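You operate a simulated robot arm through the tools that you are given. There is no shell and no other tool. Be economical: measure what you need, move in short steps, check, and stop when the job is done.

You run a simulated robot arm. Do the job below in one go: nothing can be reset, and whatever is moved stays where it is left.

## Task
Press the pin of the blue part flush and set the part back.
Fine: use the press; lever up before the slide comes out; leave them so.

The check looks at the end state, three seconds after you hand in, the way a careful person would. Anything else that was tipped, shoved, dropped, spilled or broken makes it a failure.

## Robot
A 7-joint arm with a two-finger parallel gripper, fixed in place. Base frame: the origin is at the foot of the arm, x ahead of it, y to its left, z up; the work surface is at about z = 0. Readings come in cm, degrees, newtons and seconds.
With the tool pointing down near the work surface it reaches from about 22 to 58 cm from the base axis. Its first joint turns from -66.0 to 66.0 degrees. Payload 2.5 kg.
Tool frame: the origin (TCP) lies between the finger pads and is the grasp point; the fingertips stand 2.3 cm ahead of it; z points along the fingers, y is the line along which they close. The gripper opens to 9.4 cm. The fingers are 3.8 cm wide and 1 cm thick; the gripper's body (5.4 by 9.6 cm) begins 3.9 cm behind the TCP.
Orientation is that of the tool frame in the base frame, as [roll, pitch, yaw] about the fixed x, y, z axes, in that order (R = Rz(yaw) Ry(pitch) Rx(roll)). With the fingers straight down and closing along the base's y, the tool's x points along the base's -x, its y along +y and its z along -z.

## Interface
- The arm moves only by the tool move_arm. Its argument "increments" is a list of rows, each an object (a shift or turn left out is 0, a gripper value left out holds the last) with "jaw": the finger opening in cm, from 0 to 9.4; "delta_pos": the shift along the tool's x, y, z in cm, a list of three; "turn": the turn, a rotation vector about the tool's x, y, z in degrees, a list of three. In form: [{"jaw": jaw, "delta_pos": [dx, dy, dz], "turn": [ax, ay, az]}, ...]. A call has 1 to 10 rows; each row shifts and turns the commanded pose from where the row before left it, along the tool's axes as they then stand. A row lasts 0.2 s, in which the tool goes at most 5 cm and 8.6 degrees; a call with a longer step from one row to the next is refused whole, and so is a gripper value outside its range. Where a pose cannot be reached the arm comes as near as it can. A force on the tool above 70 N (or 10 N above the force at the start of the call, whichever is more), or a blocked arm, ends the call early, and 0.2 s more pass. The fingers move at their own pace (about 10.8 cm/s each) and stop on an object; they squeeze with about 40 N. The grip force told is the motor's: it shows also when the fingers shut on nothing. Time passes only in rows, and 0.2 s behind the last, so rows that do not move let the fingers close. The reply holds the time, the measured pose of the TCP, the force on the tool along the base axes, the opening and the grip force, in the units named above and with some noise, with the torque about the TCP (base axes, N m) and any sound that the robot's microphone picked up, and new pictures: "pictures" is both (left out), scene, wrist or none.
- Cameras (640 x 400 px; columns grow to the right, rows downward): "scene" is fixed at [12.92, -41.14, 55.36]; the picture's right is [0.75, -0.66, 0.00], its down [-0.31, -0.36, -0.88] and it looks along [0.58, 0.66, -0.47] (base axes); focal length 305 px, centre (320, 200). "wrist" rides on the gripper at [8.6, 1.6, -7.4] in the tool frame; the picture's right is [-0.18, 0.98, 0.00], its down [-0.58, -0.11, -0.81] and it looks along [-0.79, -0.15, 0.59] (tool axes); focal length 243 px, centre (320, 200). There is no depth. A picture from a camera that has moved, and an enlarged one, comes with that camera's place and axes in the base frame and with its lens.
- close_up(camera, box): a new picture of the part [left, top, right, bottom] of that camera's present view, enlarged. It takes no simulated time.
- hand_in(): hands the job in; it is judged then, once.

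Go step by step. Nothing tells you positions but the pictures and the camera data: compare them with the known pose of the tool, close in by small moves and look again before you grip or let go. The budget is 120 turns and 200 pictures, counting those below and the enlarged ones. Unless the task says otherwise, let go and move clear before handing in, and close with one line.

The tools are called by a JSON object that holds its "fn" and its "kwargs". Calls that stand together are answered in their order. move_arm: Moves the arm, as the interface text tells. Its arguments: {"type":"object","properties":{"increments":{"type":"array"},"pictures":{"type":"string","enum":["both","scene","wrist","none"]}},"required":["increments"]} The other tools are called the same way: close_up (camera, box) takes an enlarged picture of a part of a camera's view; hand_in () hands the job in.

At the start:

```text
clock: 0.0
tcp_pos: [34.79, 20.0, 42.91]
orientation: [179.9, 0.0, -179.9]
ft_force: [-0.2, 0.3, -0.6]
wrist_torque: [0.02, 0.02, -0.01]
opening: 9.4
grasp_force: 0.2
```

scene: 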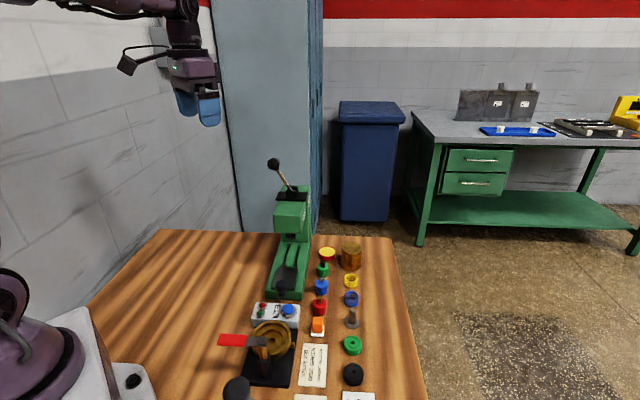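
wrist: 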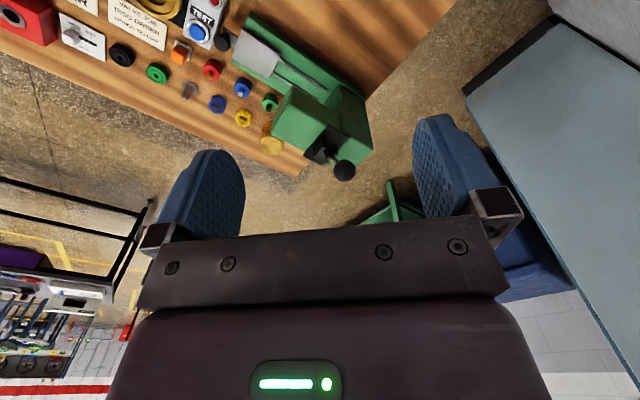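

I see a green press on a wooden bench, with a row of small coloured parts to its right. I'll look closer at the press and parts before moving.

{"fn": "close_up", "kwargs": {"camera": "scene", "box": [220, 140, 400, 260]}}

{"fn": "close_up", "kwargs": {"camera": "scene", "box": [210, 230, 410, 400]}}

{"fn": "close_up", "kwargs": {"camera": "wrist", "box": [100, 0, 400, 190]}}

```text
3.33 times, centred on (310, 200) of scene
camera zoom: at [12.92, -41.14, 55.36], right [0.75, -0.66, 0.0], down [-0.31, -0.36, -0.88], along [0.58, 0.66, -0.47], focal length 1016 px, centre (353, 200)
```

zoom: 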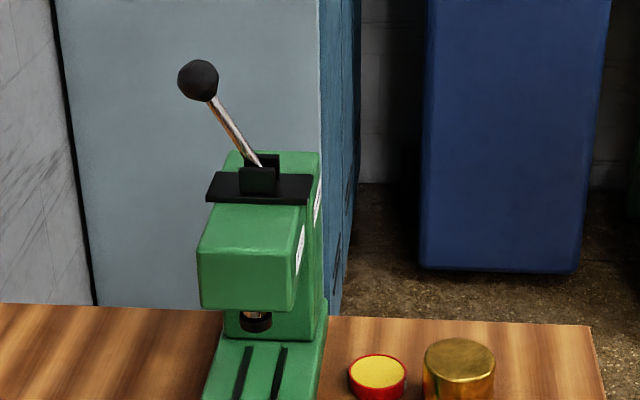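

```text
2.35 times, centred on (310, 315) of scene
camera zoom: at [12.92, -41.14, 55.36], right [0.75, -0.66, 0.0], down [-0.31, -0.36, -0.88], along [0.58, 0.66, -0.47], focal length 718 px, centre (344, -71)
```

zoom: 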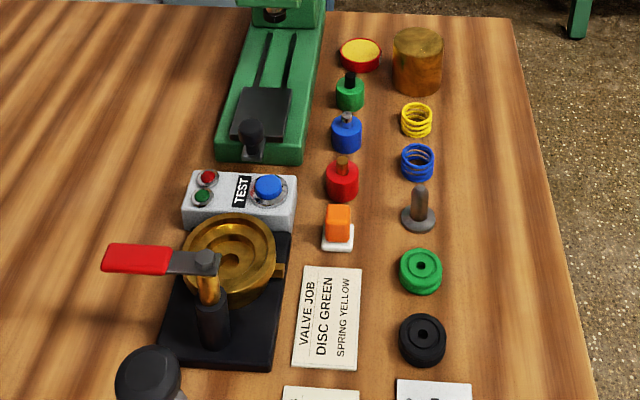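

```text
2.11 times, centred on (250, 95) of wrist
camera zoom: at [26.34, 21.51, 50.24], right [0.18, 0.98, 0.0], down [0.58, -0.11, 0.81], along [0.79, -0.15, -0.59], focal length 511 px, centre (467, 421)
```

zoom: 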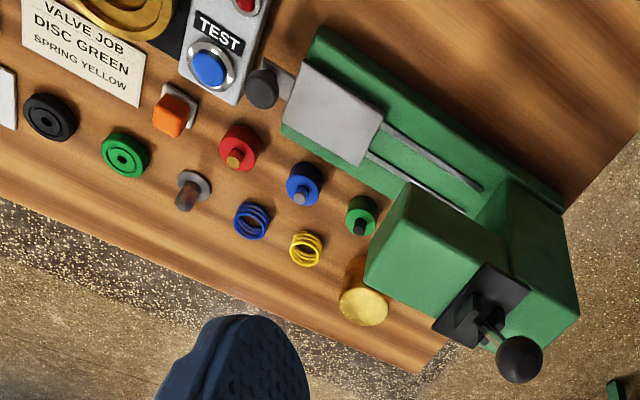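

The press has its slide pulled out toward us. The lever knob is at about (51, 20, 27), and the blue part is at about (50, 0.5). The press axis points along about 47° yaw, so I'll turn the tool to match and move to a closer view.

{"fn": "move_arm", "kwargs": {"increments": [{"turn": [0, 0, -7.83], "delta_pos": [0, 0, 2]}, {"turn": [0, 0, -7.83], "delta_pos": [0, 0, 2]}, {"turn": [0, 0, -7.83], "delta_pos": [0, 0, 2]}, {"turn": [0, 0, -7.83], "delta_pos": [0, 0, 2]}, {"turn": [0, 0, -7.83], "delta_pos": [0, 0, 2]}, {"turn": [0, 0, -7.85], "delta_pos": [0, 0, 2]}, {"delta_pos": [2.06, -4.38, 1]}, {"delta_pos": [2.06, -4.38, 1]}, {"delta_pos": [2.06, -4.38, 1]}, {"delta_pos": [2.06, -4.38, 1]}]}}

```text
clock: 2.2
tcp_pos: [42.19, 1.85, 26.94]
orientation: [180.0, 0.0, -132.9]
ft_force: [0.4, 0.2, 0.7]
wrist_torque: [0.01, 0.01, -0.02]
opening: 9.41
grasp_force: 0.2
camera wrist: at [35.28, -3.51, 34.26], right [-0.59, 0.8, 0.0], down [0.48, 0.35, 0.81], along [0.65, 0.48, -0.59], focal length 243 px, centre (320, 200)
```

scene: 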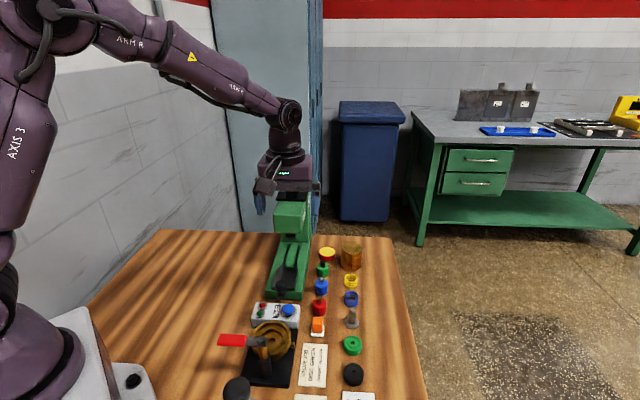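
wrist: 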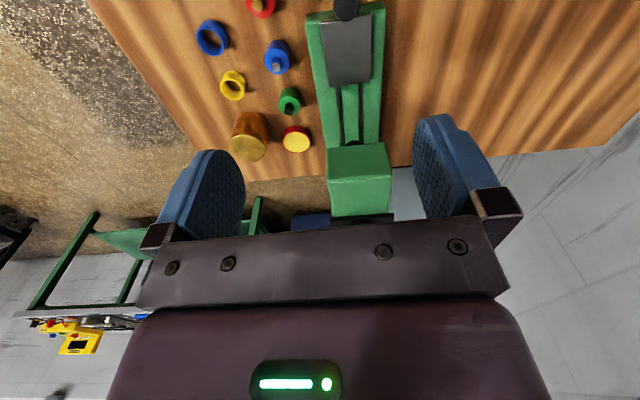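

The view now looks along the press axis. I'll zoom in to measure the slide plate and the blue part.

{"fn": "close_up", "kwargs": {"camera": "wrist", "box": [180, 0, 440, 162]}}

{"fn": "close_up", "kwargs": {"camera": "scene", "box": [240, 180, 360, 260]}}

{"fn": "close_up", "kwargs": {"camera": "scene", "box": [255, 240, 375, 315]}}

```text
2.46 times, centred on (310, 81) of wrist
camera zoom: at [35.28, -3.51, 34.26], right [-0.59, 0.8, 0.0], down [0.48, 0.35, 0.81], along [0.65, 0.48, -0.59], focal length 597 px, centre (345, 493)
```

zoom: 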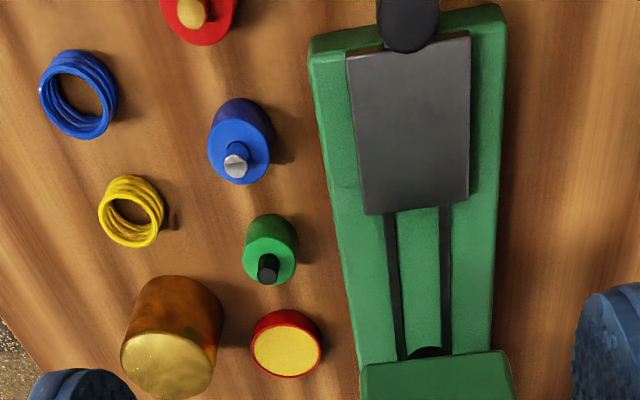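

```text
5.00 times, centred on (300, 220) of scene
camera zoom: at [12.92, -41.14, 55.36], right [0.75, -0.66, 0.0], down [-0.31, -0.36, -0.88], along [0.58, 0.66, -0.47], focal length 1525 px, centre (420, 100)
```

zoom: 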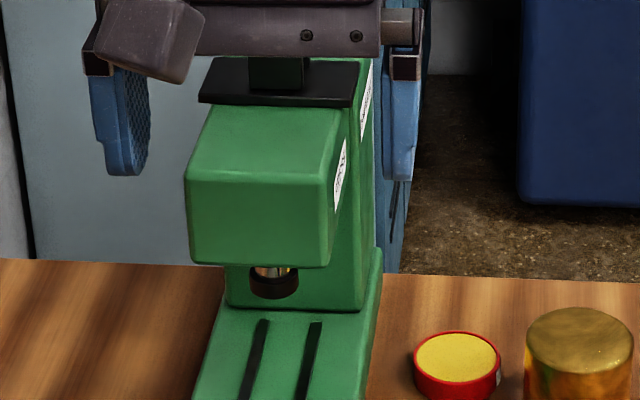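

```text
5.33 times, centred on (315, 278) of scene
camera zoom: at [12.92, -41.14, 55.36], right [0.75, -0.66, 0.0], down [-0.31, -0.36, -0.88], along [0.58, 0.66, -0.47], focal length 1626 px, centre (347, -213)
```

zoom: 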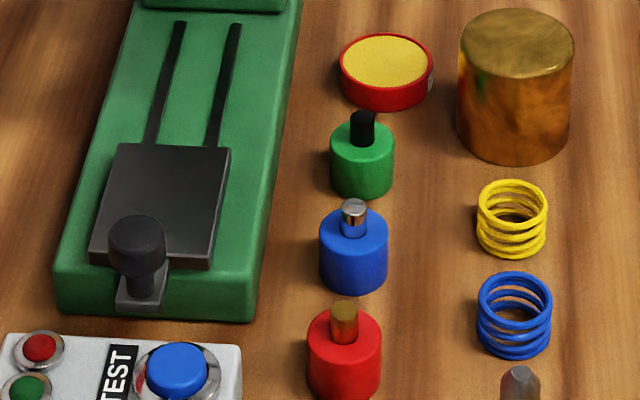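

The slide plate is about 5 x 7 cm with its centre near (43.4, 6.3) and its top near z = 4.3. The blue part is at about (49.9, 0.55), 3 cm across and about 2.6 cm tall. I'll move over it with the jaws partly open and look.

{"fn": "move_arm", "kwargs": {"increments": [{"jaw": 5.2, "turn": [0, 0, 2.1]}, {"delta_pos": [-1.13, -1.6, 3.5]}, {"delta_pos": [-1.13, -1.6, 3.5]}, {"delta_pos": [-1.13, -1.6, 3.5]}, {"delta_pos": [-1.13, -1.6, 3.5]}, {}]}}

```text
clock: 3.6
tcp_pos: [49.94, 0.53, 12.95]
orientation: [180.0, 0.0, -135.2]
ft_force: [0.1, -0.4, -0.8]
wrist_torque: [-0.03, 0.0, -0.01]
opening: 5.2
grasp_force: 0.0
camera wrist: at [42.78, -4.44, 20.18], right [-0.56, 0.83, 0.0], down [0.49, 0.33, 0.81], along [0.67, 0.45, -0.59], focal length 243 px, centre (320, 200)
```

scene: 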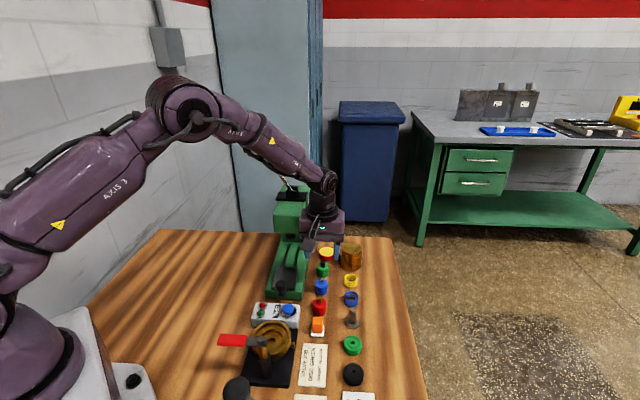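
wrist: 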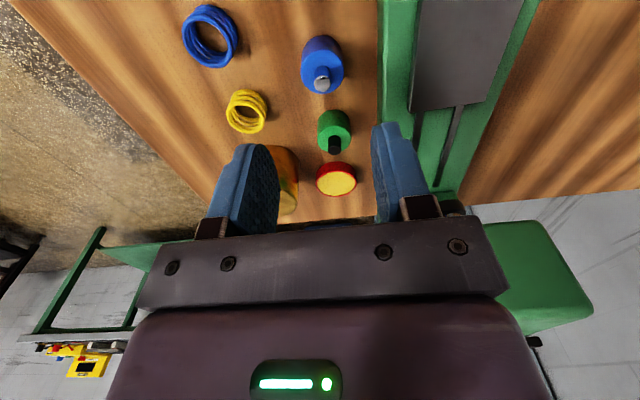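

{"fn": "close_up", "kwargs": {"camera": "wrist", "box": [270, 20, 390, 170]}}

{"fn": "close_up", "kwargs": {"camera": "scene", "box": [260, 200, 380, 315]}}

```text
2.67 times, centred on (330, 95) of wrist
camera zoom: at [42.78, -4.44, 20.18], right [-0.56, 0.83, 0.0], down [0.49, 0.33, 0.81], along [0.67, 0.45, -0.59], focal length 647 px, centre (293, 480)
```

zoom: 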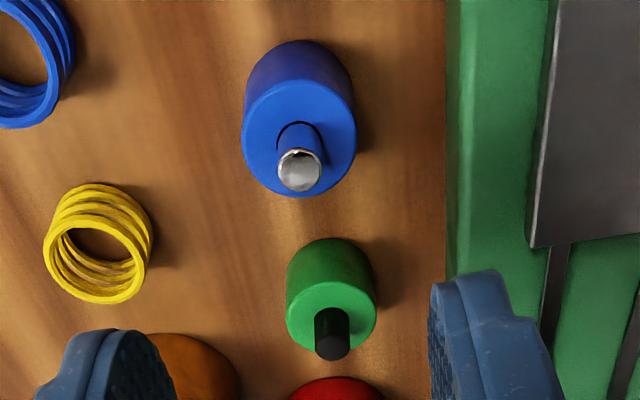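

```text
3.48 times, centred on (320, 258) of scene
camera zoom: at [12.92, -41.14, 55.36], right [0.75, -0.66, 0.0], down [-0.31, -0.36, -0.88], along [0.58, 0.66, -0.47], focal length 1061 px, centre (320, 0)
```

zoom: 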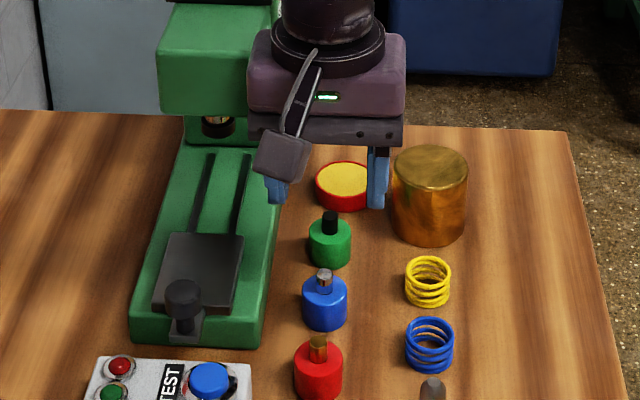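

The blue part measures (49.76, 0.48), with the body top near z = 2.6 and the pin tip near z = 4.1. I'll lower the tool straight over it and close the fingers.

{"fn": "move_arm", "kwargs": {"increments": [{"delta_pos": [0.16, 0.09, 3]}, {"delta_pos": [0, 0, 3]}, {"delta_pos": [0, 0, 3]}, {"delta_pos": [0, 0, 1.3]}, {}]}}

```text
clock: 4.8
tcp_pos: [49.46, 0.59, 2.39]
orientation: [-180.0, 0.0, -135.1]
ft_force: [-0.4, 0.1, -0.2]
wrist_torque: [0.03, 0.01, -0.03]
opening: 5.2
grasp_force: 0.1
camera wrist: at [42.43, -4.45, 9.73], right [-0.56, 0.83, 0.0], down [0.49, 0.33, 0.81], along [0.67, 0.45, -0.59], focal length 243 px, centre (320, 200)
```

scene: 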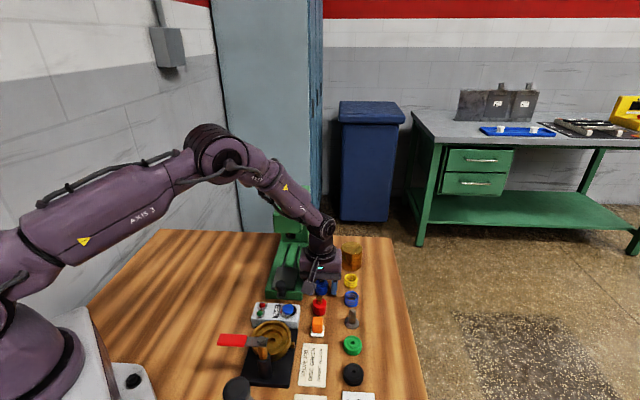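
wrist: 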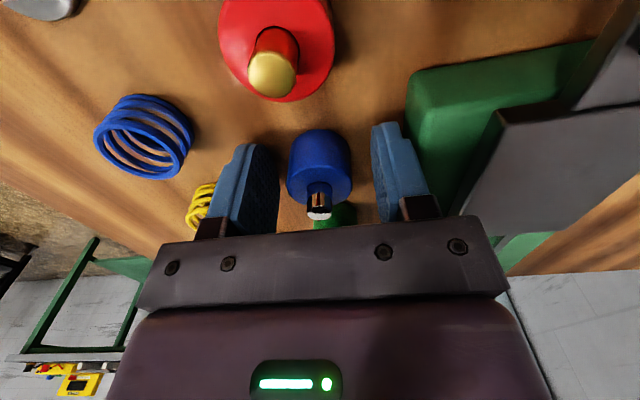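

The part sits between the fingers, about 0.2 cm off-centre. I'll correct that and close.

{"fn": "move_arm", "kwargs": {"increments": [{"delta_pos": [0, -0.22, 0]}, {"jaw": 3.6}, {"jaw": 2.5}, {}, {}]}}

```text
clock: 6.0
tcp_pos: [49.77, 0.38, 2.52]
orientation: [180.0, 0.0, -135.2]
ft_force: [0.0, 1.0, 0.5]
wrist_torque: [0.02, 0.04, 0.0]
opening: 3.09
grasp_force: 40.2
camera wrist: at [42.59, -4.6, 9.8], right [-0.56, 0.83, 0.0], down [0.49, 0.33, 0.81], along [0.67, 0.45, -0.59], focal length 243 px, centre (320, 200)
```

scene: 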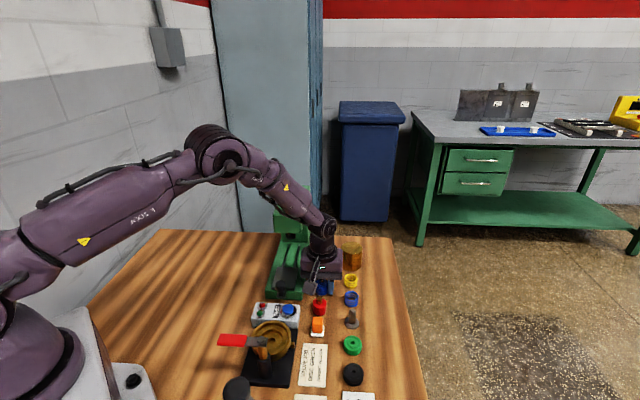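
wrist: 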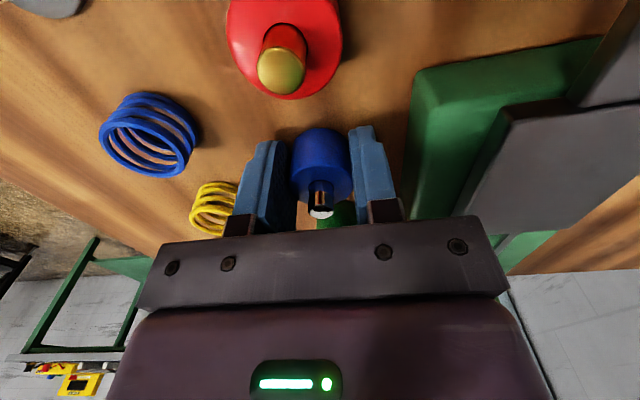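

The blue part is gripped (opening 3.09, 40 N). I'll lift it and carry it over the slide plate.

{"fn": "move_arm", "kwargs": {"increments": [{"delta_pos": [0, 0, -2]}, {"delta_pos": [0, 0, -3]}, {"delta_pos": [0, 0, -2.5]}, {"delta_pos": [0.08, 2.17, 0]}, {"delta_pos": [0.08, 2.17, 0]}, {"delta_pos": [0.08, 2.17, 0]}, {"delta_pos": [0.08, 2.17, 0]}, {}]}}

{"fn": "close_up", "kwargs": {"camera": "scene", "box": [235, 225, 355, 315]}}

{"fn": "close_up", "kwargs": {"camera": "wrist", "box": [200, 0, 480, 240]}}

```text
clock: 7.8
tcp_pos: [43.5, 6.48, 10.16]
orientation: [179.9, 0.0, -135.1]
ft_force: [-0.3, -0.1, -1.4]
wrist_torque: [-0.02, 0.03, 0.02]
opening: 3.1
grasp_force: 40.2
camera wrist: at [36.39, 1.46, 17.45], right [-0.56, 0.83, 0.0], down [0.49, 0.33, 0.81], along [0.67, 0.45, -0.59], focal length 243 px, centre (320, 200)
```

scene: 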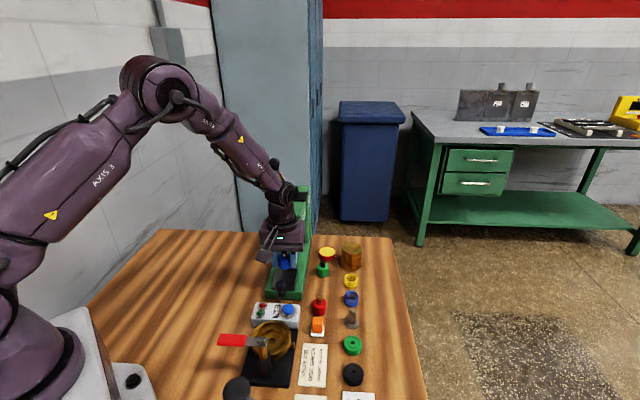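
wrist: 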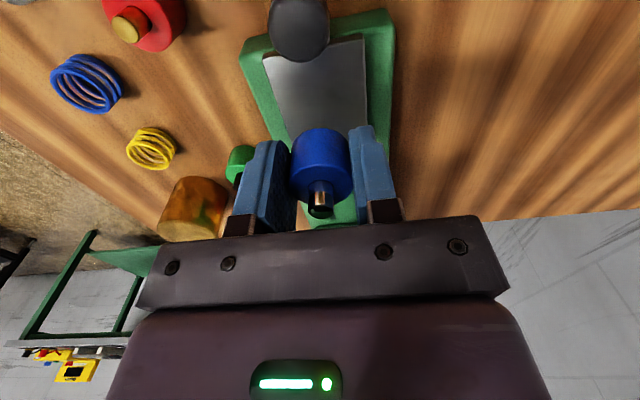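

```text
4.44 times, centred on (295, 270) of scene
camera zoom: at [12.92, -41.14, 55.36], right [0.75, -0.66, 0.0], down [-0.31, -0.36, -0.88], along [0.58, 0.66, -0.47], focal length 1355 px, centre (431, -111)
```

zoom: 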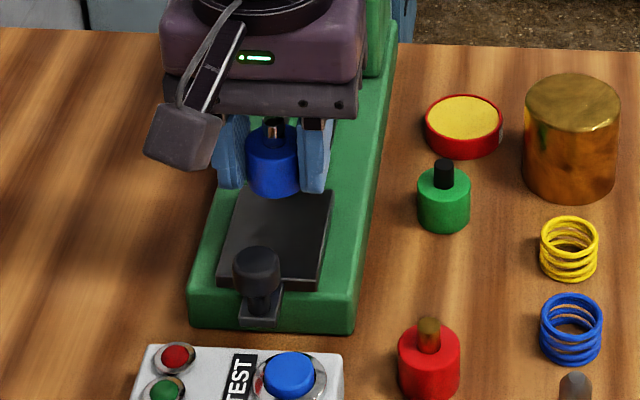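

```text
1.67 times, centred on (340, 120) of wrist
camera zoom: at [36.39, 1.46, 17.45], right [-0.56, 0.83, 0.0], down [0.49, 0.33, 0.81], along [0.67, 0.45, -0.59], focal length 404 px, centre (287, 333)
```

zoom: 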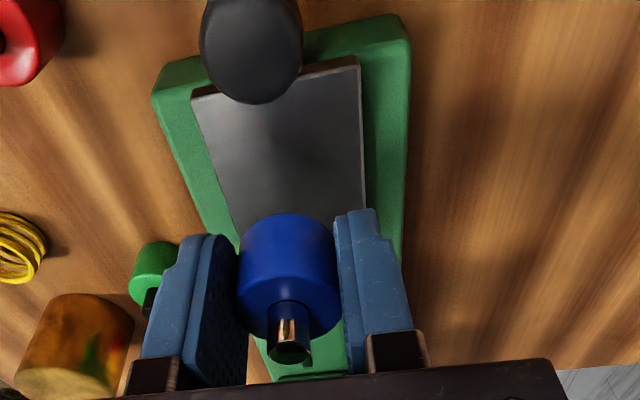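

The part hangs about 3 cm over the plate centre. I'll lower it gently, watching the force.

{"fn": "move_arm", "kwargs": {"increments": [{"delta_pos": [0, 0, 1.4]}, {"delta_pos": [0, 0, 1.2]}, {}], "pictures": "none"}}

{"fn": "close_up", "kwargs": {"camera": "scene", "box": [250, 230, 330, 310]}}

```text
clock: 8.6
tcp_pos: [43.33, 6.56, 7.52]
orientation: [180.0, 0.0, -135.1]
ft_force: [0.1, -1.0, -1.7]
wrist_torque: [0.01, 0.02, -0.05]
opening: 3.09
grasp_force: 39.6
```

```text
5.00 times, centred on (290, 270) of scene
camera zoom: at [12.92, -41.14, 55.36], right [0.75, -0.66, 0.0], down [-0.31, -0.36, -0.88], along [0.58, 0.66, -0.47], focal length 1525 px, centre (470, -150)
```

zoom: 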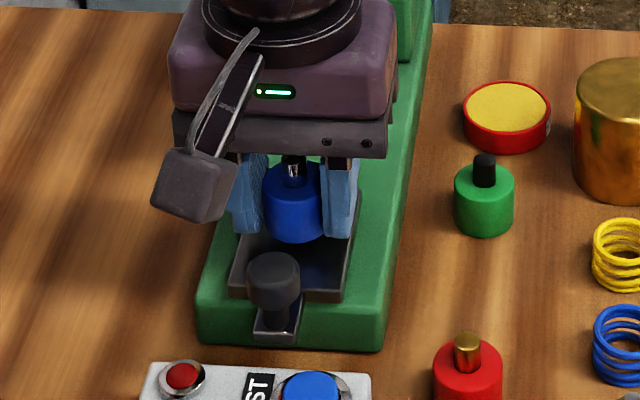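

{"fn": "move_arm", "kwargs": {"increments": [{"delta_pos": [0, 0, 0.2]}, {"delta_pos": [0, 0, 0.15]}, {}], "pictures": "none"}}

```text
clock: 9.4
tcp_pos: [43.37, 6.42, 7.19]
orientation: [-179.9, 0.0, -135.2]
ft_force: [-0.2, 0.1, -1.4]
wrist_torque: [-0.01, -0.03, -0.01]
opening: 3.07
grasp_force: 39.7
```

{"fn": "move_arm", "kwargs": {"increments": [{"delta_pos": [0, 0, 0.15]}, {}], "pictures": "none"}}

{"fn": "close_up", "kwargs": {"camera": "scene", "box": [250, 230, 330, 310]}}

{"fn": "close_up", "kwargs": {"camera": "wrist", "box": [230, 80, 430, 230]}}

```text
clock: 10.0
tcp_pos: [43.32, 6.4, 6.96]
orientation: [180.0, 0.0, -135.1]
ft_force: [-0.5, 0.1, -1.0]
wrist_torque: [-0.02, 0.0, 0.02]
opening: 3.11
grasp_force: 40.1
```

```text
5.00 times, centred on (290, 270) of scene
camera zoom: at [12.92, -41.14, 55.36], right [0.75, -0.66, 0.0], down [-0.31, -0.36, -0.88], along [0.58, 0.66, -0.47], focal length 1525 px, centre (470, -150)
```

zoom: 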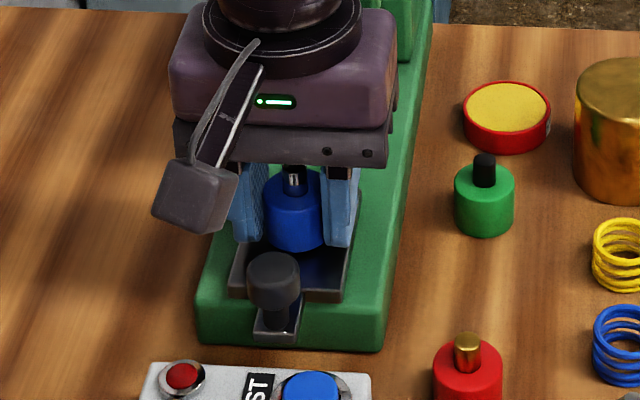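

```text
2.67 times, centred on (330, 155) of wrist
camera zoom: at [36.23, 1.37, 14.3], right [-0.56, 0.83, 0.0], down [0.49, 0.33, 0.81], along [0.67, 0.45, -0.59], focal length 647 px, centre (293, 320)
```

zoom: 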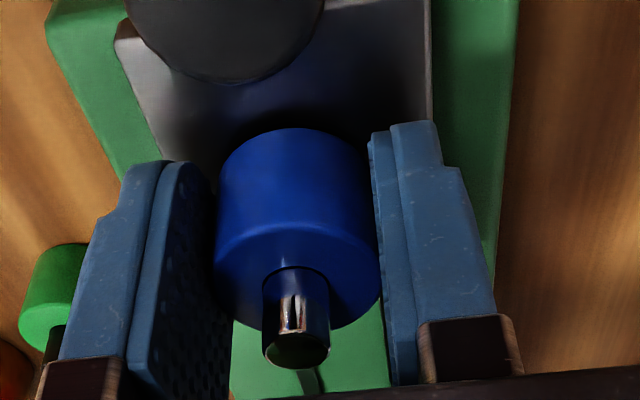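

{"fn": "move_arm", "kwargs": {"increments": [{"delta_pos": [0, 0, 0.12]}, {}], "pictures": "none"}}

{"fn": "move_arm", "kwargs": {"increments": [{"delta_pos": [0, 0, 0.12]}, {}], "pictures": "none"}}

{"fn": "move_arm", "kwargs": {"increments": [{"delta_pos": [0, 0, 0.12]}, {}], "pictures": "none"}}

```text
clock: 10.6
tcp_pos: [43.38, 6.41, 6.89]
orientation: [-180.0, 0.0, -135.1]
ft_force: [-0.2, -0.5, -1.7]
wrist_torque: [0.03, -0.01, -0.01]
opening: 3.09
grasp_force: 40.4
```

```text
clock: 11.2
tcp_pos: [43.33, 6.43, 6.62]
orientation: [-179.9, 0.0, -135.0]
ft_force: [0.2, 0.2, -1.4]
wrist_torque: [0.02, -0.01, 0.0]
opening: 3.1
grasp_force: 40.1
```

```text
clock: 11.8
tcp_pos: [43.33, 6.4, 6.69]
orientation: [180.0, 0.1, -135.1]
ft_force: [-3.1, 1.3, 9.4]
wrist_torque: [0.02, 0.11, 0.0]
opening: 3.12
grasp_force: 40.9
```

There's about 10 N of contact, so the part rests on the plate. I'll release it and rise.

{"fn": "move_arm", "kwargs": {"increments": [{"delta_pos": [0, 0, -0.06]}, {"jaw": 4.0}, {"jaw": 5.4}, {}, {"delta_pos": [0, 0, -2]}, {"delta_pos": [0, 0, -4]}, {"delta_pos": [4, 0, -3]}, {"delta_pos": [4, 0, -2]}, {}]}}

{"fn": "close_up", "kwargs": {"camera": "scene", "box": [250, 190, 350, 310]}}

{"fn": "close_up", "kwargs": {"camera": "wrist", "box": [220, 0, 460, 220]}}

```text
clock: 13.8
tcp_pos: [37.62, 0.7, 17.74]
orientation: [180.0, -0.1, -135.0]
ft_force: [0.5, 0.7, 0.6]
wrist_torque: [-0.03, 0.02, 0.0]
opening: 5.4
grasp_force: 0.0
camera wrist: at [30.67, -4.34, 24.96], right [-0.56, 0.83, 0.0], down [0.49, 0.33, 0.81], along [0.67, 0.46, -0.59], focal length 243 px, centre (320, 200)
```

scene: 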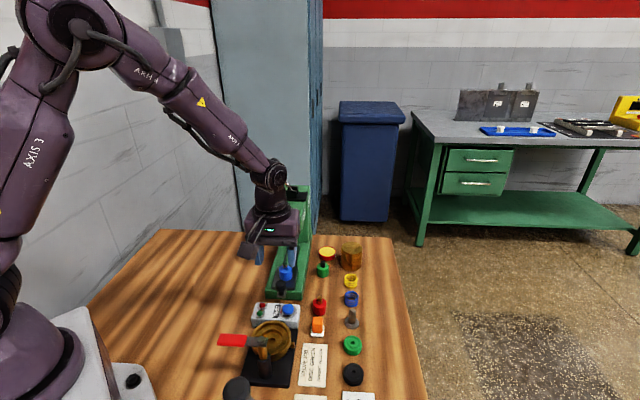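
wrist: 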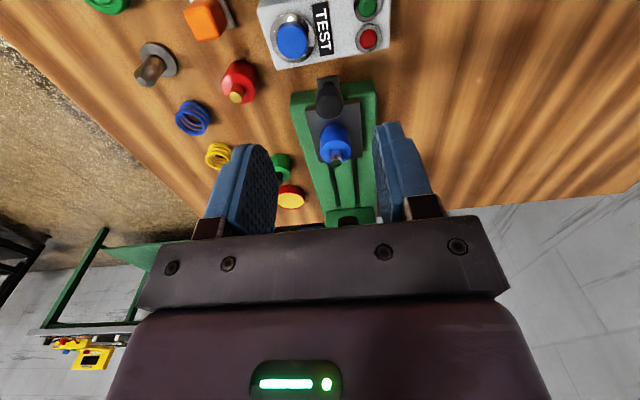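

```text
3.33 times, centred on (300, 250) of scene
camera zoom: at [12.91, -41.14, 55.36], right [0.75, -0.66, 0.0], down [-0.31, -0.36, -0.88], along [0.58, 0.66, -0.47], focal length 1016 px, centre (387, 33)
```

zoom: 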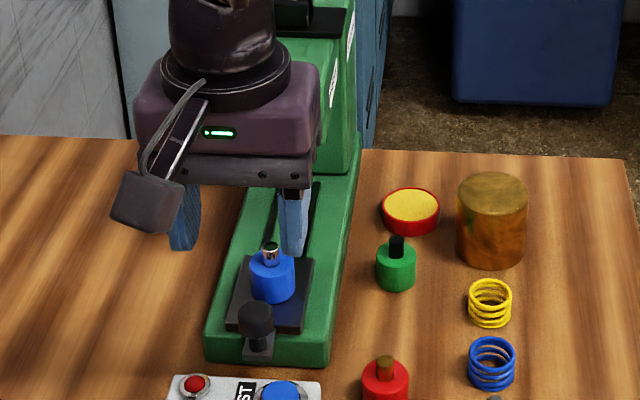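

```text
1.82 times, centred on (340, 110) of wrist
camera zoom: at [30.67, -4.34, 24.96], right [-0.56, 0.83, 0.0], down [0.49, 0.33, 0.81], along [0.67, 0.46, -0.59], focal length 441 px, centre (284, 364)
```

zoom: 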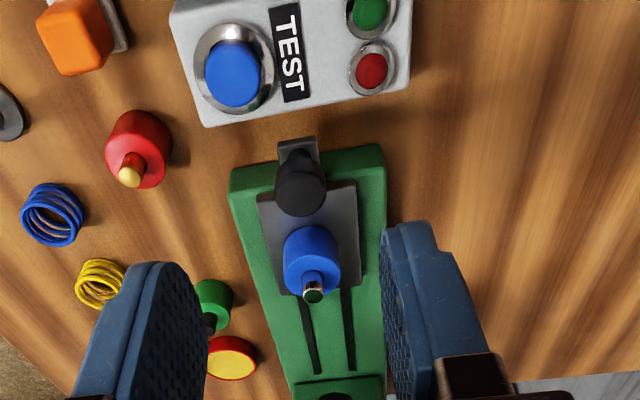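

The part stands centred on the plate. Next I need to push the slide handle at about (40.1, 3.0), with its top near z = 6.5. I'll tilt the tool back 20° so the gripper clears the press head later, then check what lies below the camera.

{"fn": "move_arm", "kwargs": {"increments": [{"turn": [0, -6.67, 0]}, {"turn": [0, -6.67, 0]}, {"turn": [0, -6.66, 0]}, {}]}}

{"fn": "close_up", "kwargs": {"camera": "scene", "box": [200, 230, 340, 400]}}

```text
clock: 14.8
tcp_pos: [37.76, 0.76, 17.6]
orientation: [-180.0, 20.2, -135.0]
ft_force: [-0.1, 0.5, -0.2]
wrist_torque: [-0.02, -0.02, 0.02]
opening: 5.42
grasp_force: 0.1
camera wrist: at [29.2, -5.78, 21.55], right [-0.57, 0.82, 0.06], down [0.27, 0.11, 0.96], along [0.78, 0.56, -0.28], focal length 243 px, centre (320, 200)
```

scene: 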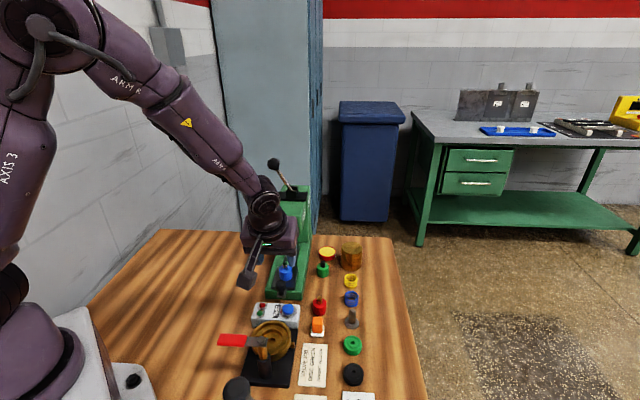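
wrist: 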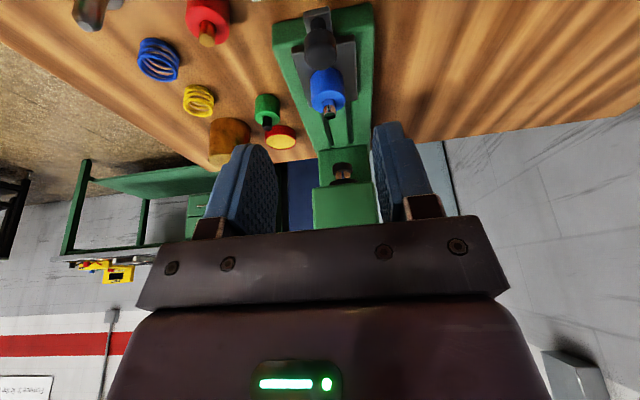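

```text
2.35 times, centred on (270, 315) of scene
camera zoom: at [12.92, -41.14, 55.36], right [0.75, -0.66, 0.0], down [-0.31, -0.36, -0.88], along [0.58, 0.66, -0.47], focal length 718 px, centre (438, -71)
```

zoom: 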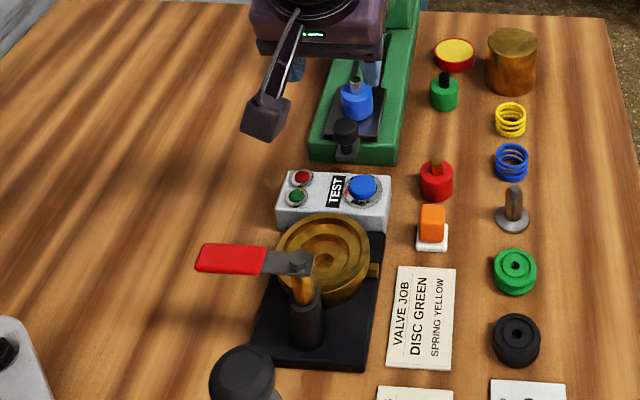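

The camera clears the valve. I'll move above the slide handle and check alignment before going down.

{"fn": "move_arm", "kwargs": {"increments": [{"delta_pos": [-0.12, -0.09, 3.05]}, {"delta_pos": [-0.12, 0, 3.05]}, {}], "pictures": "none"}}

{"fn": "close_up", "kwargs": {"camera": "wrist", "box": [200, 0, 440, 230]}}

{"fn": "close_up", "kwargs": {"camera": "scene", "box": [210, 200, 350, 340]}}

```text
clock: 15.6
tcp_pos: [39.55, 2.3, 11.97]
orientation: [180.0, 20.0, -135.1]
ft_force: [-0.3, -0.5, -0.6]
wrist_torque: [0.01, -0.01, 0.03]
opening: 5.41
grasp_force: 0.1
```

```text
1.74 times, centred on (320, 115) of wrist
camera zoom: at [31.05, -4.22, 15.94], right [-0.57, 0.82, 0.06], down [0.27, 0.11, 0.96], along [0.78, 0.56, -0.28], focal length 422 px, centre (320, 348)
```

zoom: 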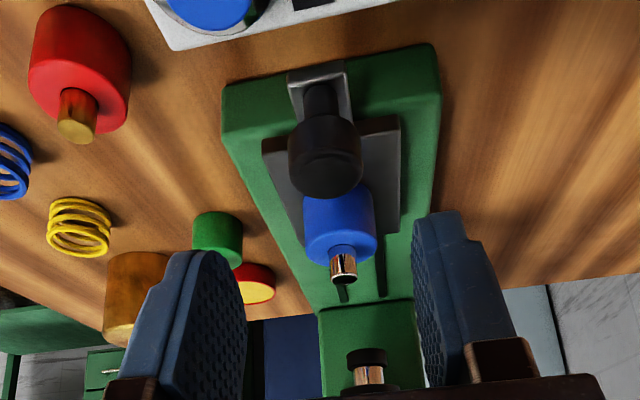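

```text
2.86 times, centred on (280, 270) of scene
camera zoom: at [12.92, -41.14, 55.36], right [0.75, -0.66, 0.0], down [-0.31, -0.36, -0.88], along [0.58, 0.66, -0.47], focal length 871 px, centre (434, 0)
```

zoom: 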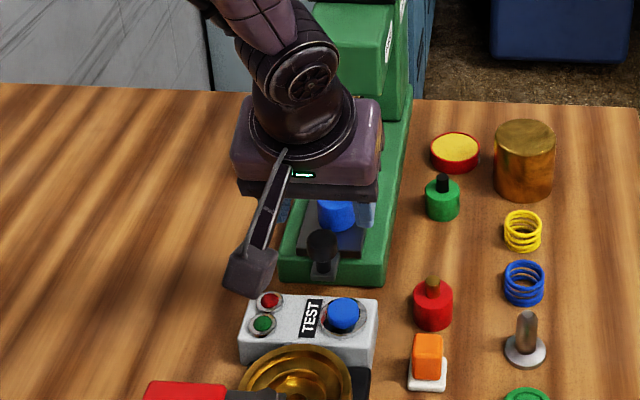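

The knob is centred between the fingers. I'll go straight down around it and close.

{"fn": "move_arm", "kwargs": {"increments": [{"delta_pos": [0.86, 0, 2.35]}, {"delta_pos": [0.85, 0, 2.35]}, {}]}}

{"fn": "close_up", "kwargs": {"camera": "scene", "box": [210, 230, 330, 340]}}

{"fn": "close_up", "kwargs": {"camera": "wrist", "box": [200, 0, 440, 230]}}

```text
clock: 16.4
tcp_pos: [39.68, 2.13, 6.92]
orientation: [180.0, 20.0, -135.2]
ft_force: [-0.4, 0.0, 0.3]
wrist_torque: [0.01, 0.0, 0.0]
opening: 5.4
grasp_force: 0.0
camera wrist: at [31.1, -4.26, 10.87], right [-0.57, 0.82, 0.06], down [0.27, 0.11, 0.96], along [0.78, 0.56, -0.28], focal length 243 px, centre (320, 200)
```

scene: 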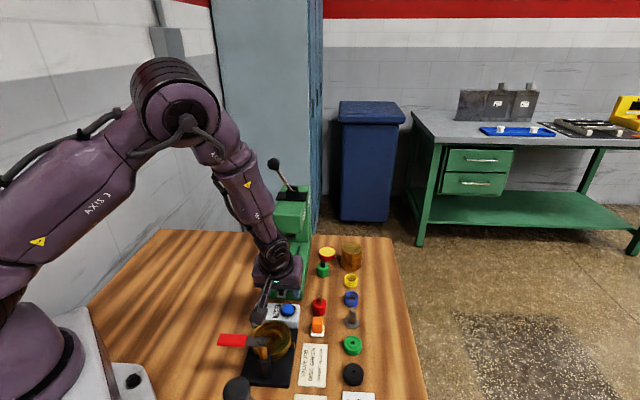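
wrist: 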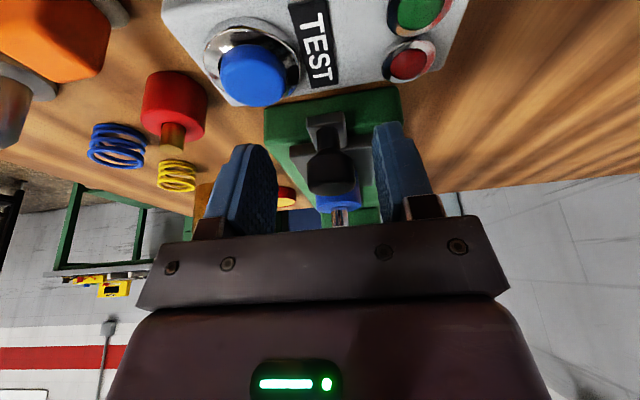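

```text
3.64 times, centred on (270, 285) of scene
camera zoom: at [12.92, -41.14, 55.36], right [0.75, -0.66, 0.0], down [-0.31, -0.36, -0.88], along [0.58, 0.66, -0.47], focal length 1109 px, centre (502, -109)
```

zoom: 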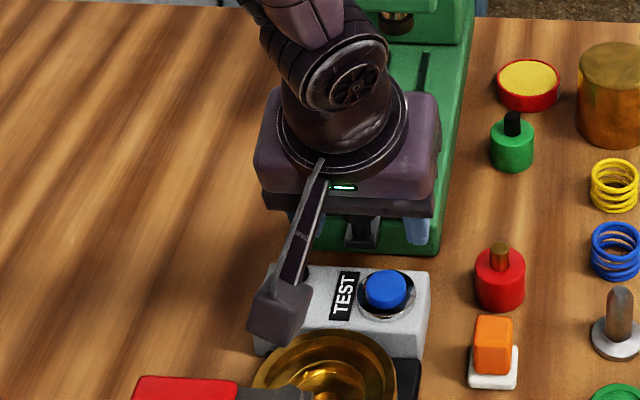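

```text
1.74 times, centred on (320, 115) of wrist
camera zoom: at [31.1, -4.26, 10.87], right [-0.57, 0.82, 0.06], down [0.27, 0.11, 0.96], along [0.78, 0.56, -0.28], focal length 422 px, centre (320, 348)
```

zoom: 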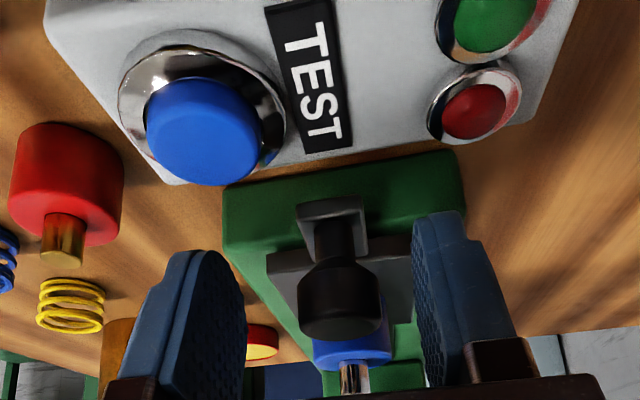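

{"fn": "move_arm", "kwargs": {"increments": [{"delta_pos": [0, 0.3, 0]}, {"jaw": 3.2}, {"jaw": 1.5}, {}, {}], "pictures": "wrist"}}

```text
clock: 17.6
tcp_pos: [39.36, 2.57, 7.1]
orientation: [179.9, 20.0, -135.0]
ft_force: [-7.5, 5.8, 4.8]
wrist_torque: [0.02, -0.03, 0.05]
opening: 2.34
grasp_force: 45.3
camera wrist: at [30.81, -3.91, 10.94], right [-0.57, 0.82, 0.06], down [0.27, 0.11, 0.96], along [0.77, 0.57, -0.29], focal length 243 px, centre (320, 200)
```

wrist: 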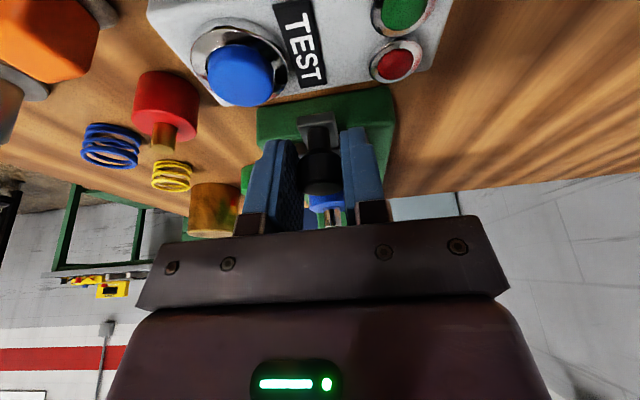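

The handle is gripped. I'll relieve the side force and push the slide in gently, in steps.

{"fn": "move_arm", "kwargs": {"increments": [{"delta_pos": [0, 0.15, 0]}, {"delta_pos": [-0.28, 0, 0.1]}, {"delta_pos": [-0.47, 0, 0.17]}, {"delta_pos": [-0.56, 0, 0.2]}, {"delta_pos": [-0.56, 0, 0.2]}, {"delta_pos": [-0.47, 0, 0.17]}, {}]}}

{"fn": "close_up", "kwargs": {"camera": "scene", "box": [230, 180, 350, 310]}}

```text
clock: 19.2
tcp_pos: [40.92, 4.19, 7.03]
orientation: [-179.9, 19.9, -135.3]
ft_force: [14.1, -13.2, -32.2]
wrist_torque: [0.28, -0.12, -0.23]
opening: 2.31
grasp_force: 44.5
camera wrist: at [32.33, -2.27, 10.97], right [-0.57, 0.82, 0.06], down [0.27, 0.11, 0.96], along [0.78, 0.56, -0.29], focal length 243 px, centre (320, 200)
```

scene: 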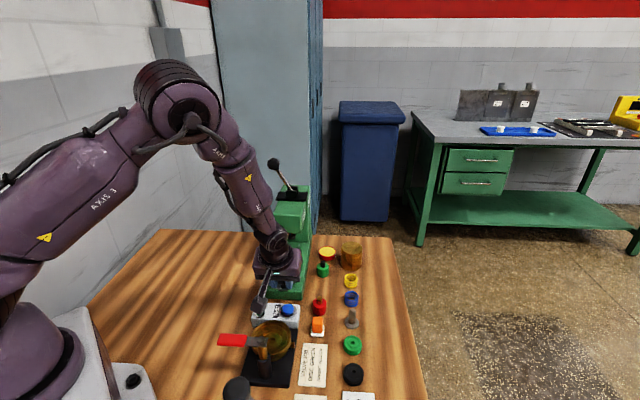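
wrist: 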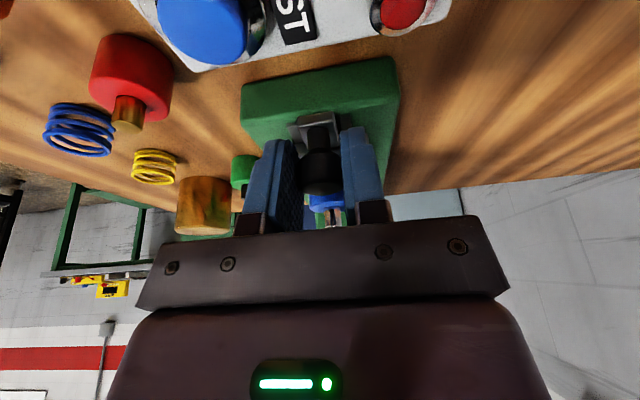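

```text
3.08 times, centred on (290, 245) of scene
camera zoom: at [12.93, -41.14, 55.36], right [0.75, -0.66, 0.0], down [-0.31, -0.36, -0.88], along [0.58, 0.66, -0.47], focal length 938 px, centre (412, 62)
```

zoom: 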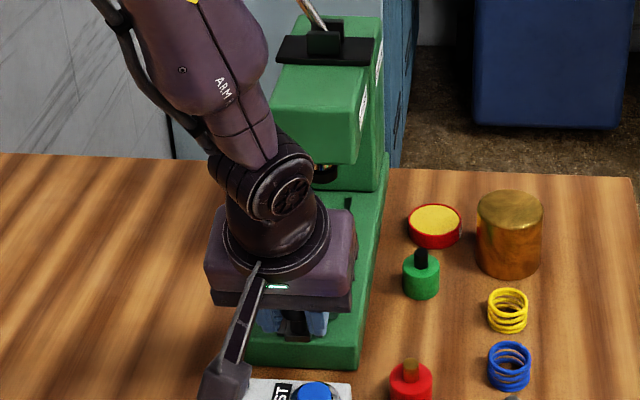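

The slide moves. There's a slight side and vertical load, so I'll correct the pose to relieve it before continuing.

{"fn": "move_arm", "kwargs": {"increments": [{"delta_pos": [0.05, -0.1, 0.14]}, {}], "pictures": "none"}}

```text
clock: 19.8
tcp_pos: [40.99, 4.35, 7.1]
orientation: [180.0, 20.1, -135.0]
ft_force: [5.6, -7.4, -8.1]
wrist_torque: [-0.85, 0.99, -0.14]
opening: 2.33
grasp_force: 44.9
```

{"fn": "move_arm", "kwargs": {"increments": [{"delta_pos": [-0.28, -0.05, 0.12]}, {"delta_pos": [-0.47, -0.01, 0.18]}, {"delta_pos": [-0.56, -0.01, 0.22]}, {"delta_pos": [-0.56, -0.01, 0.22]}, {"delta_pos": [-0.47, -0.01, 0.18]}, {}], "pictures": "none"}}

```text
clock: 21.2
tcp_pos: [42.85, 6.29, 6.98]
orientation: [-179.8, 20.3, -134.9]
ft_force: [-0.6, 1.6, 27.4]
wrist_torque: [0.53, -0.69, 0.06]
opening: 2.33
grasp_force: 44.9
```

{"fn": "move_arm", "kwargs": {"increments": [{"delta_pos": [-0.32, -0.01, -0.02]}, {"delta_pos": [-0.47, -0.01, 0.17]}, {"delta_pos": [-0.47, -0.01, 0.17]}, {"delta_pos": [-0.47, -0.01, 0.17]}, {}]}}

{"fn": "close_up", "kwargs": {"camera": "scene", "box": [230, 180, 350, 310]}}

{"fn": "close_up", "kwargs": {"camera": "wrist", "box": [220, 80, 420, 240]}}

```text
clock: 22.4
tcp_pos: [44.13, 7.38, 6.98]
orientation: [179.9, 20.0, -135.0]
ft_force: [-6.6, 6.2, 27.6]
wrist_torque: [-0.04, 0.08, -0.08]
opening: 2.33
grasp_force: 45.2
camera wrist: at [35.57, 0.85, 10.93], right [-0.57, 0.82, 0.06], down [0.27, 0.11, 0.96], along [0.77, 0.57, -0.29], focal length 243 px, centre (320, 200)
```

scene: 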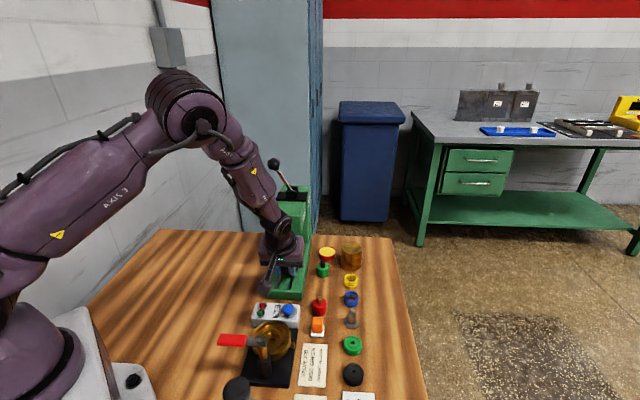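
wrist: 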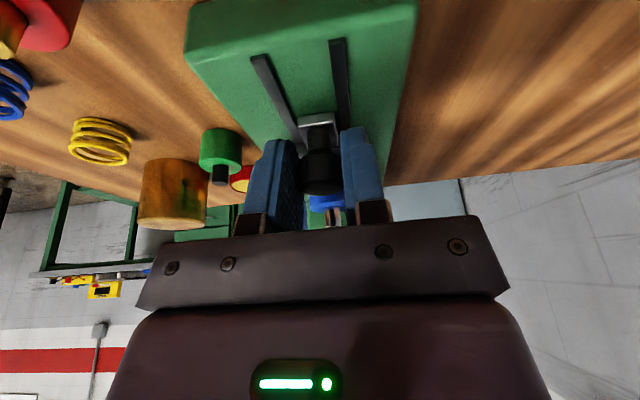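

```text
3.08 times, centred on (290, 245) of scene
camera zoom: at [12.91, -41.14, 55.36], right [0.75, -0.66, 0.0], down [-0.31, -0.36, -0.88], along [0.58, 0.66, -0.47], focal length 938 px, centre (412, 62)
```

zoom: 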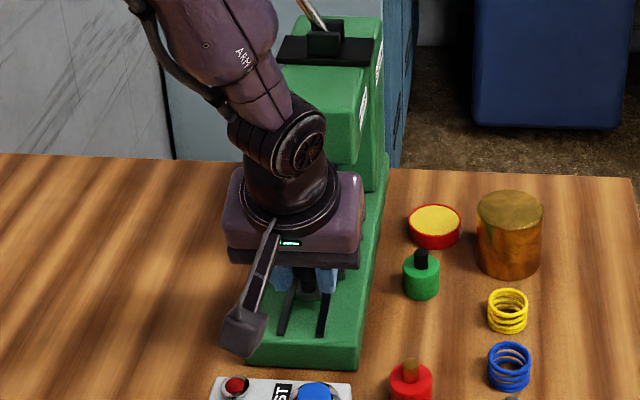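

```text
2.50 times, centred on (320, 160) of wrist
camera zoom: at [35.57, 0.85, 10.93], right [-0.57, 0.82, 0.06], down [0.27, 0.11, 0.96], along [0.77, 0.57, -0.29], focal length 606 px, centre (320, 300)
```

zoom: 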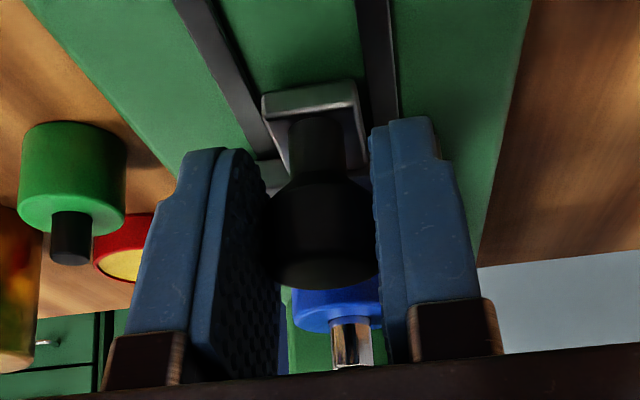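

{"fn": "move_arm", "kwargs": {"increments": [{"delta_pos": [-0.36, 0.02, -0.06]}, {"delta_pos": [-0.47, 0, 0.17]}, {"delta_pos": [-0.47, 0, 0.17]}, {"delta_pos": [-0.47, 0, 0.17]}, {}]}}

{"fn": "close_up", "kwargs": {"camera": "scene", "box": [230, 180, 350, 310]}}

```text
clock: 23.6
tcp_pos: [45.21, 8.45, 6.93]
orientation: [179.9, 19.7, -135.2]
ft_force: [0.9, -2.2, -14.9]
wrist_torque: [-0.37, 0.35, 0.01]
opening: 2.33
grasp_force: 45.3
camera wrist: at [36.66, 2.01, 10.97], right [-0.57, 0.82, 0.06], down [0.27, 0.12, 0.96], along [0.78, 0.56, -0.29], focal length 243 px, centre (320, 200)
```

scene: 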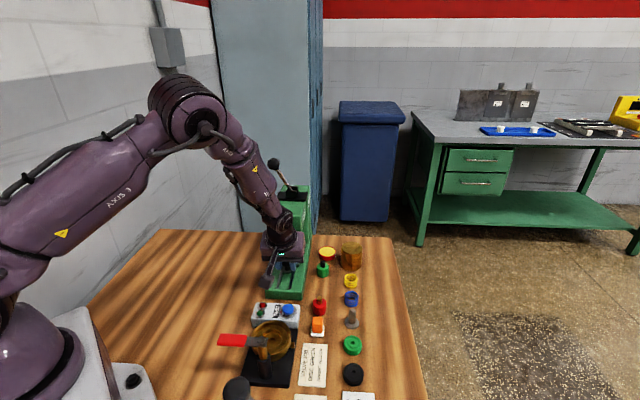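
wrist: 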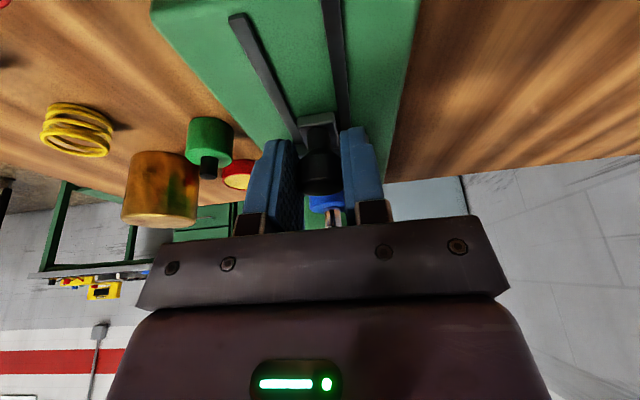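

```text
3.08 times, centred on (290, 245) of scene
camera zoom: at [12.92, -41.14, 55.36], right [0.75, -0.66, 0.0], down [-0.31, -0.36, -0.88], along [0.58, 0.66, -0.47], focal length 938 px, centre (412, 62)
```

zoom: 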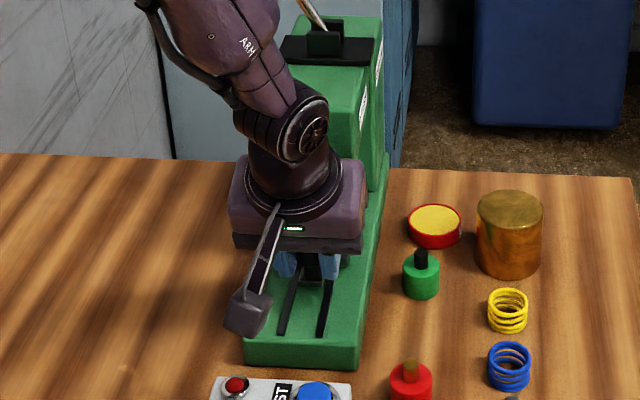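

{"fn": "move_arm", "kwargs": {"increments": [{"delta_pos": [-0.36, 0, 0.16]}, {"delta_pos": [-0.47, 0, 0.17]}, {"delta_pos": [-0.47, 0, 0.17]}, {}], "pictures": "none"}}

{"fn": "close_up", "kwargs": {"camera": "scene", "box": [230, 180, 350, 310]}}

{"fn": "close_up", "kwargs": {"camera": "wrist", "box": [220, 80, 420, 240]}}

```text
clock: 24.3
tcp_pos: [45.44, 8.83, 7.05]
orientation: [179.8, 19.2, -135.2]
ft_force: [-8.6, -4.2, 6.2]
wrist_torque: [0.77, -0.86, 0.08]
opening: 2.33
grasp_force: 45.2
stopped in row 3: the force on the tool passed its limit at 89 N (the readings are from after the stop); the commanded pose is now the measured one
```

```text
3.08 times, centred on (290, 245) of scene
camera zoom: at [12.92, -41.14, 55.36], right [0.75, -0.66, 0.0], down [-0.31, -0.36, -0.88], along [0.58, 0.66, -0.47], focal length 938 px, centre (412, 62)
```

zoom: 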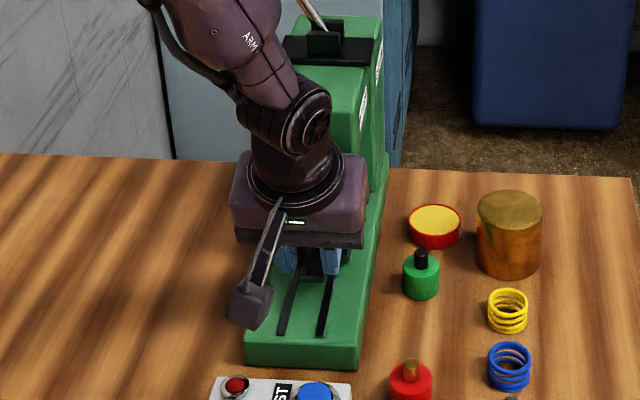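

```text
2.50 times, centred on (320, 160) of wrist
camera zoom: at [37.11, 2.39, 11.12], right [-0.57, 0.82, 0.06], down [0.28, 0.12, 0.95], along [0.77, 0.56, -0.3], focal length 606 px, centre (320, 300)
```

zoom: 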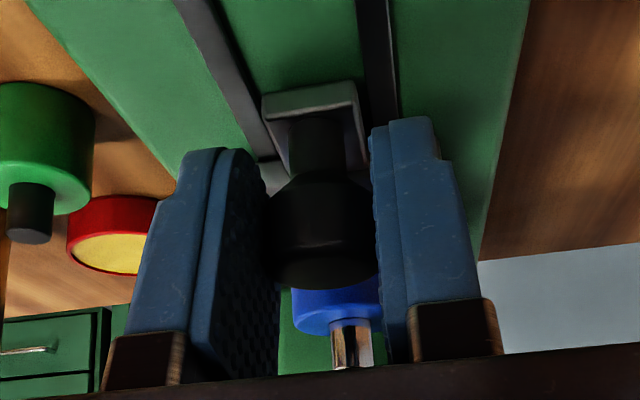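

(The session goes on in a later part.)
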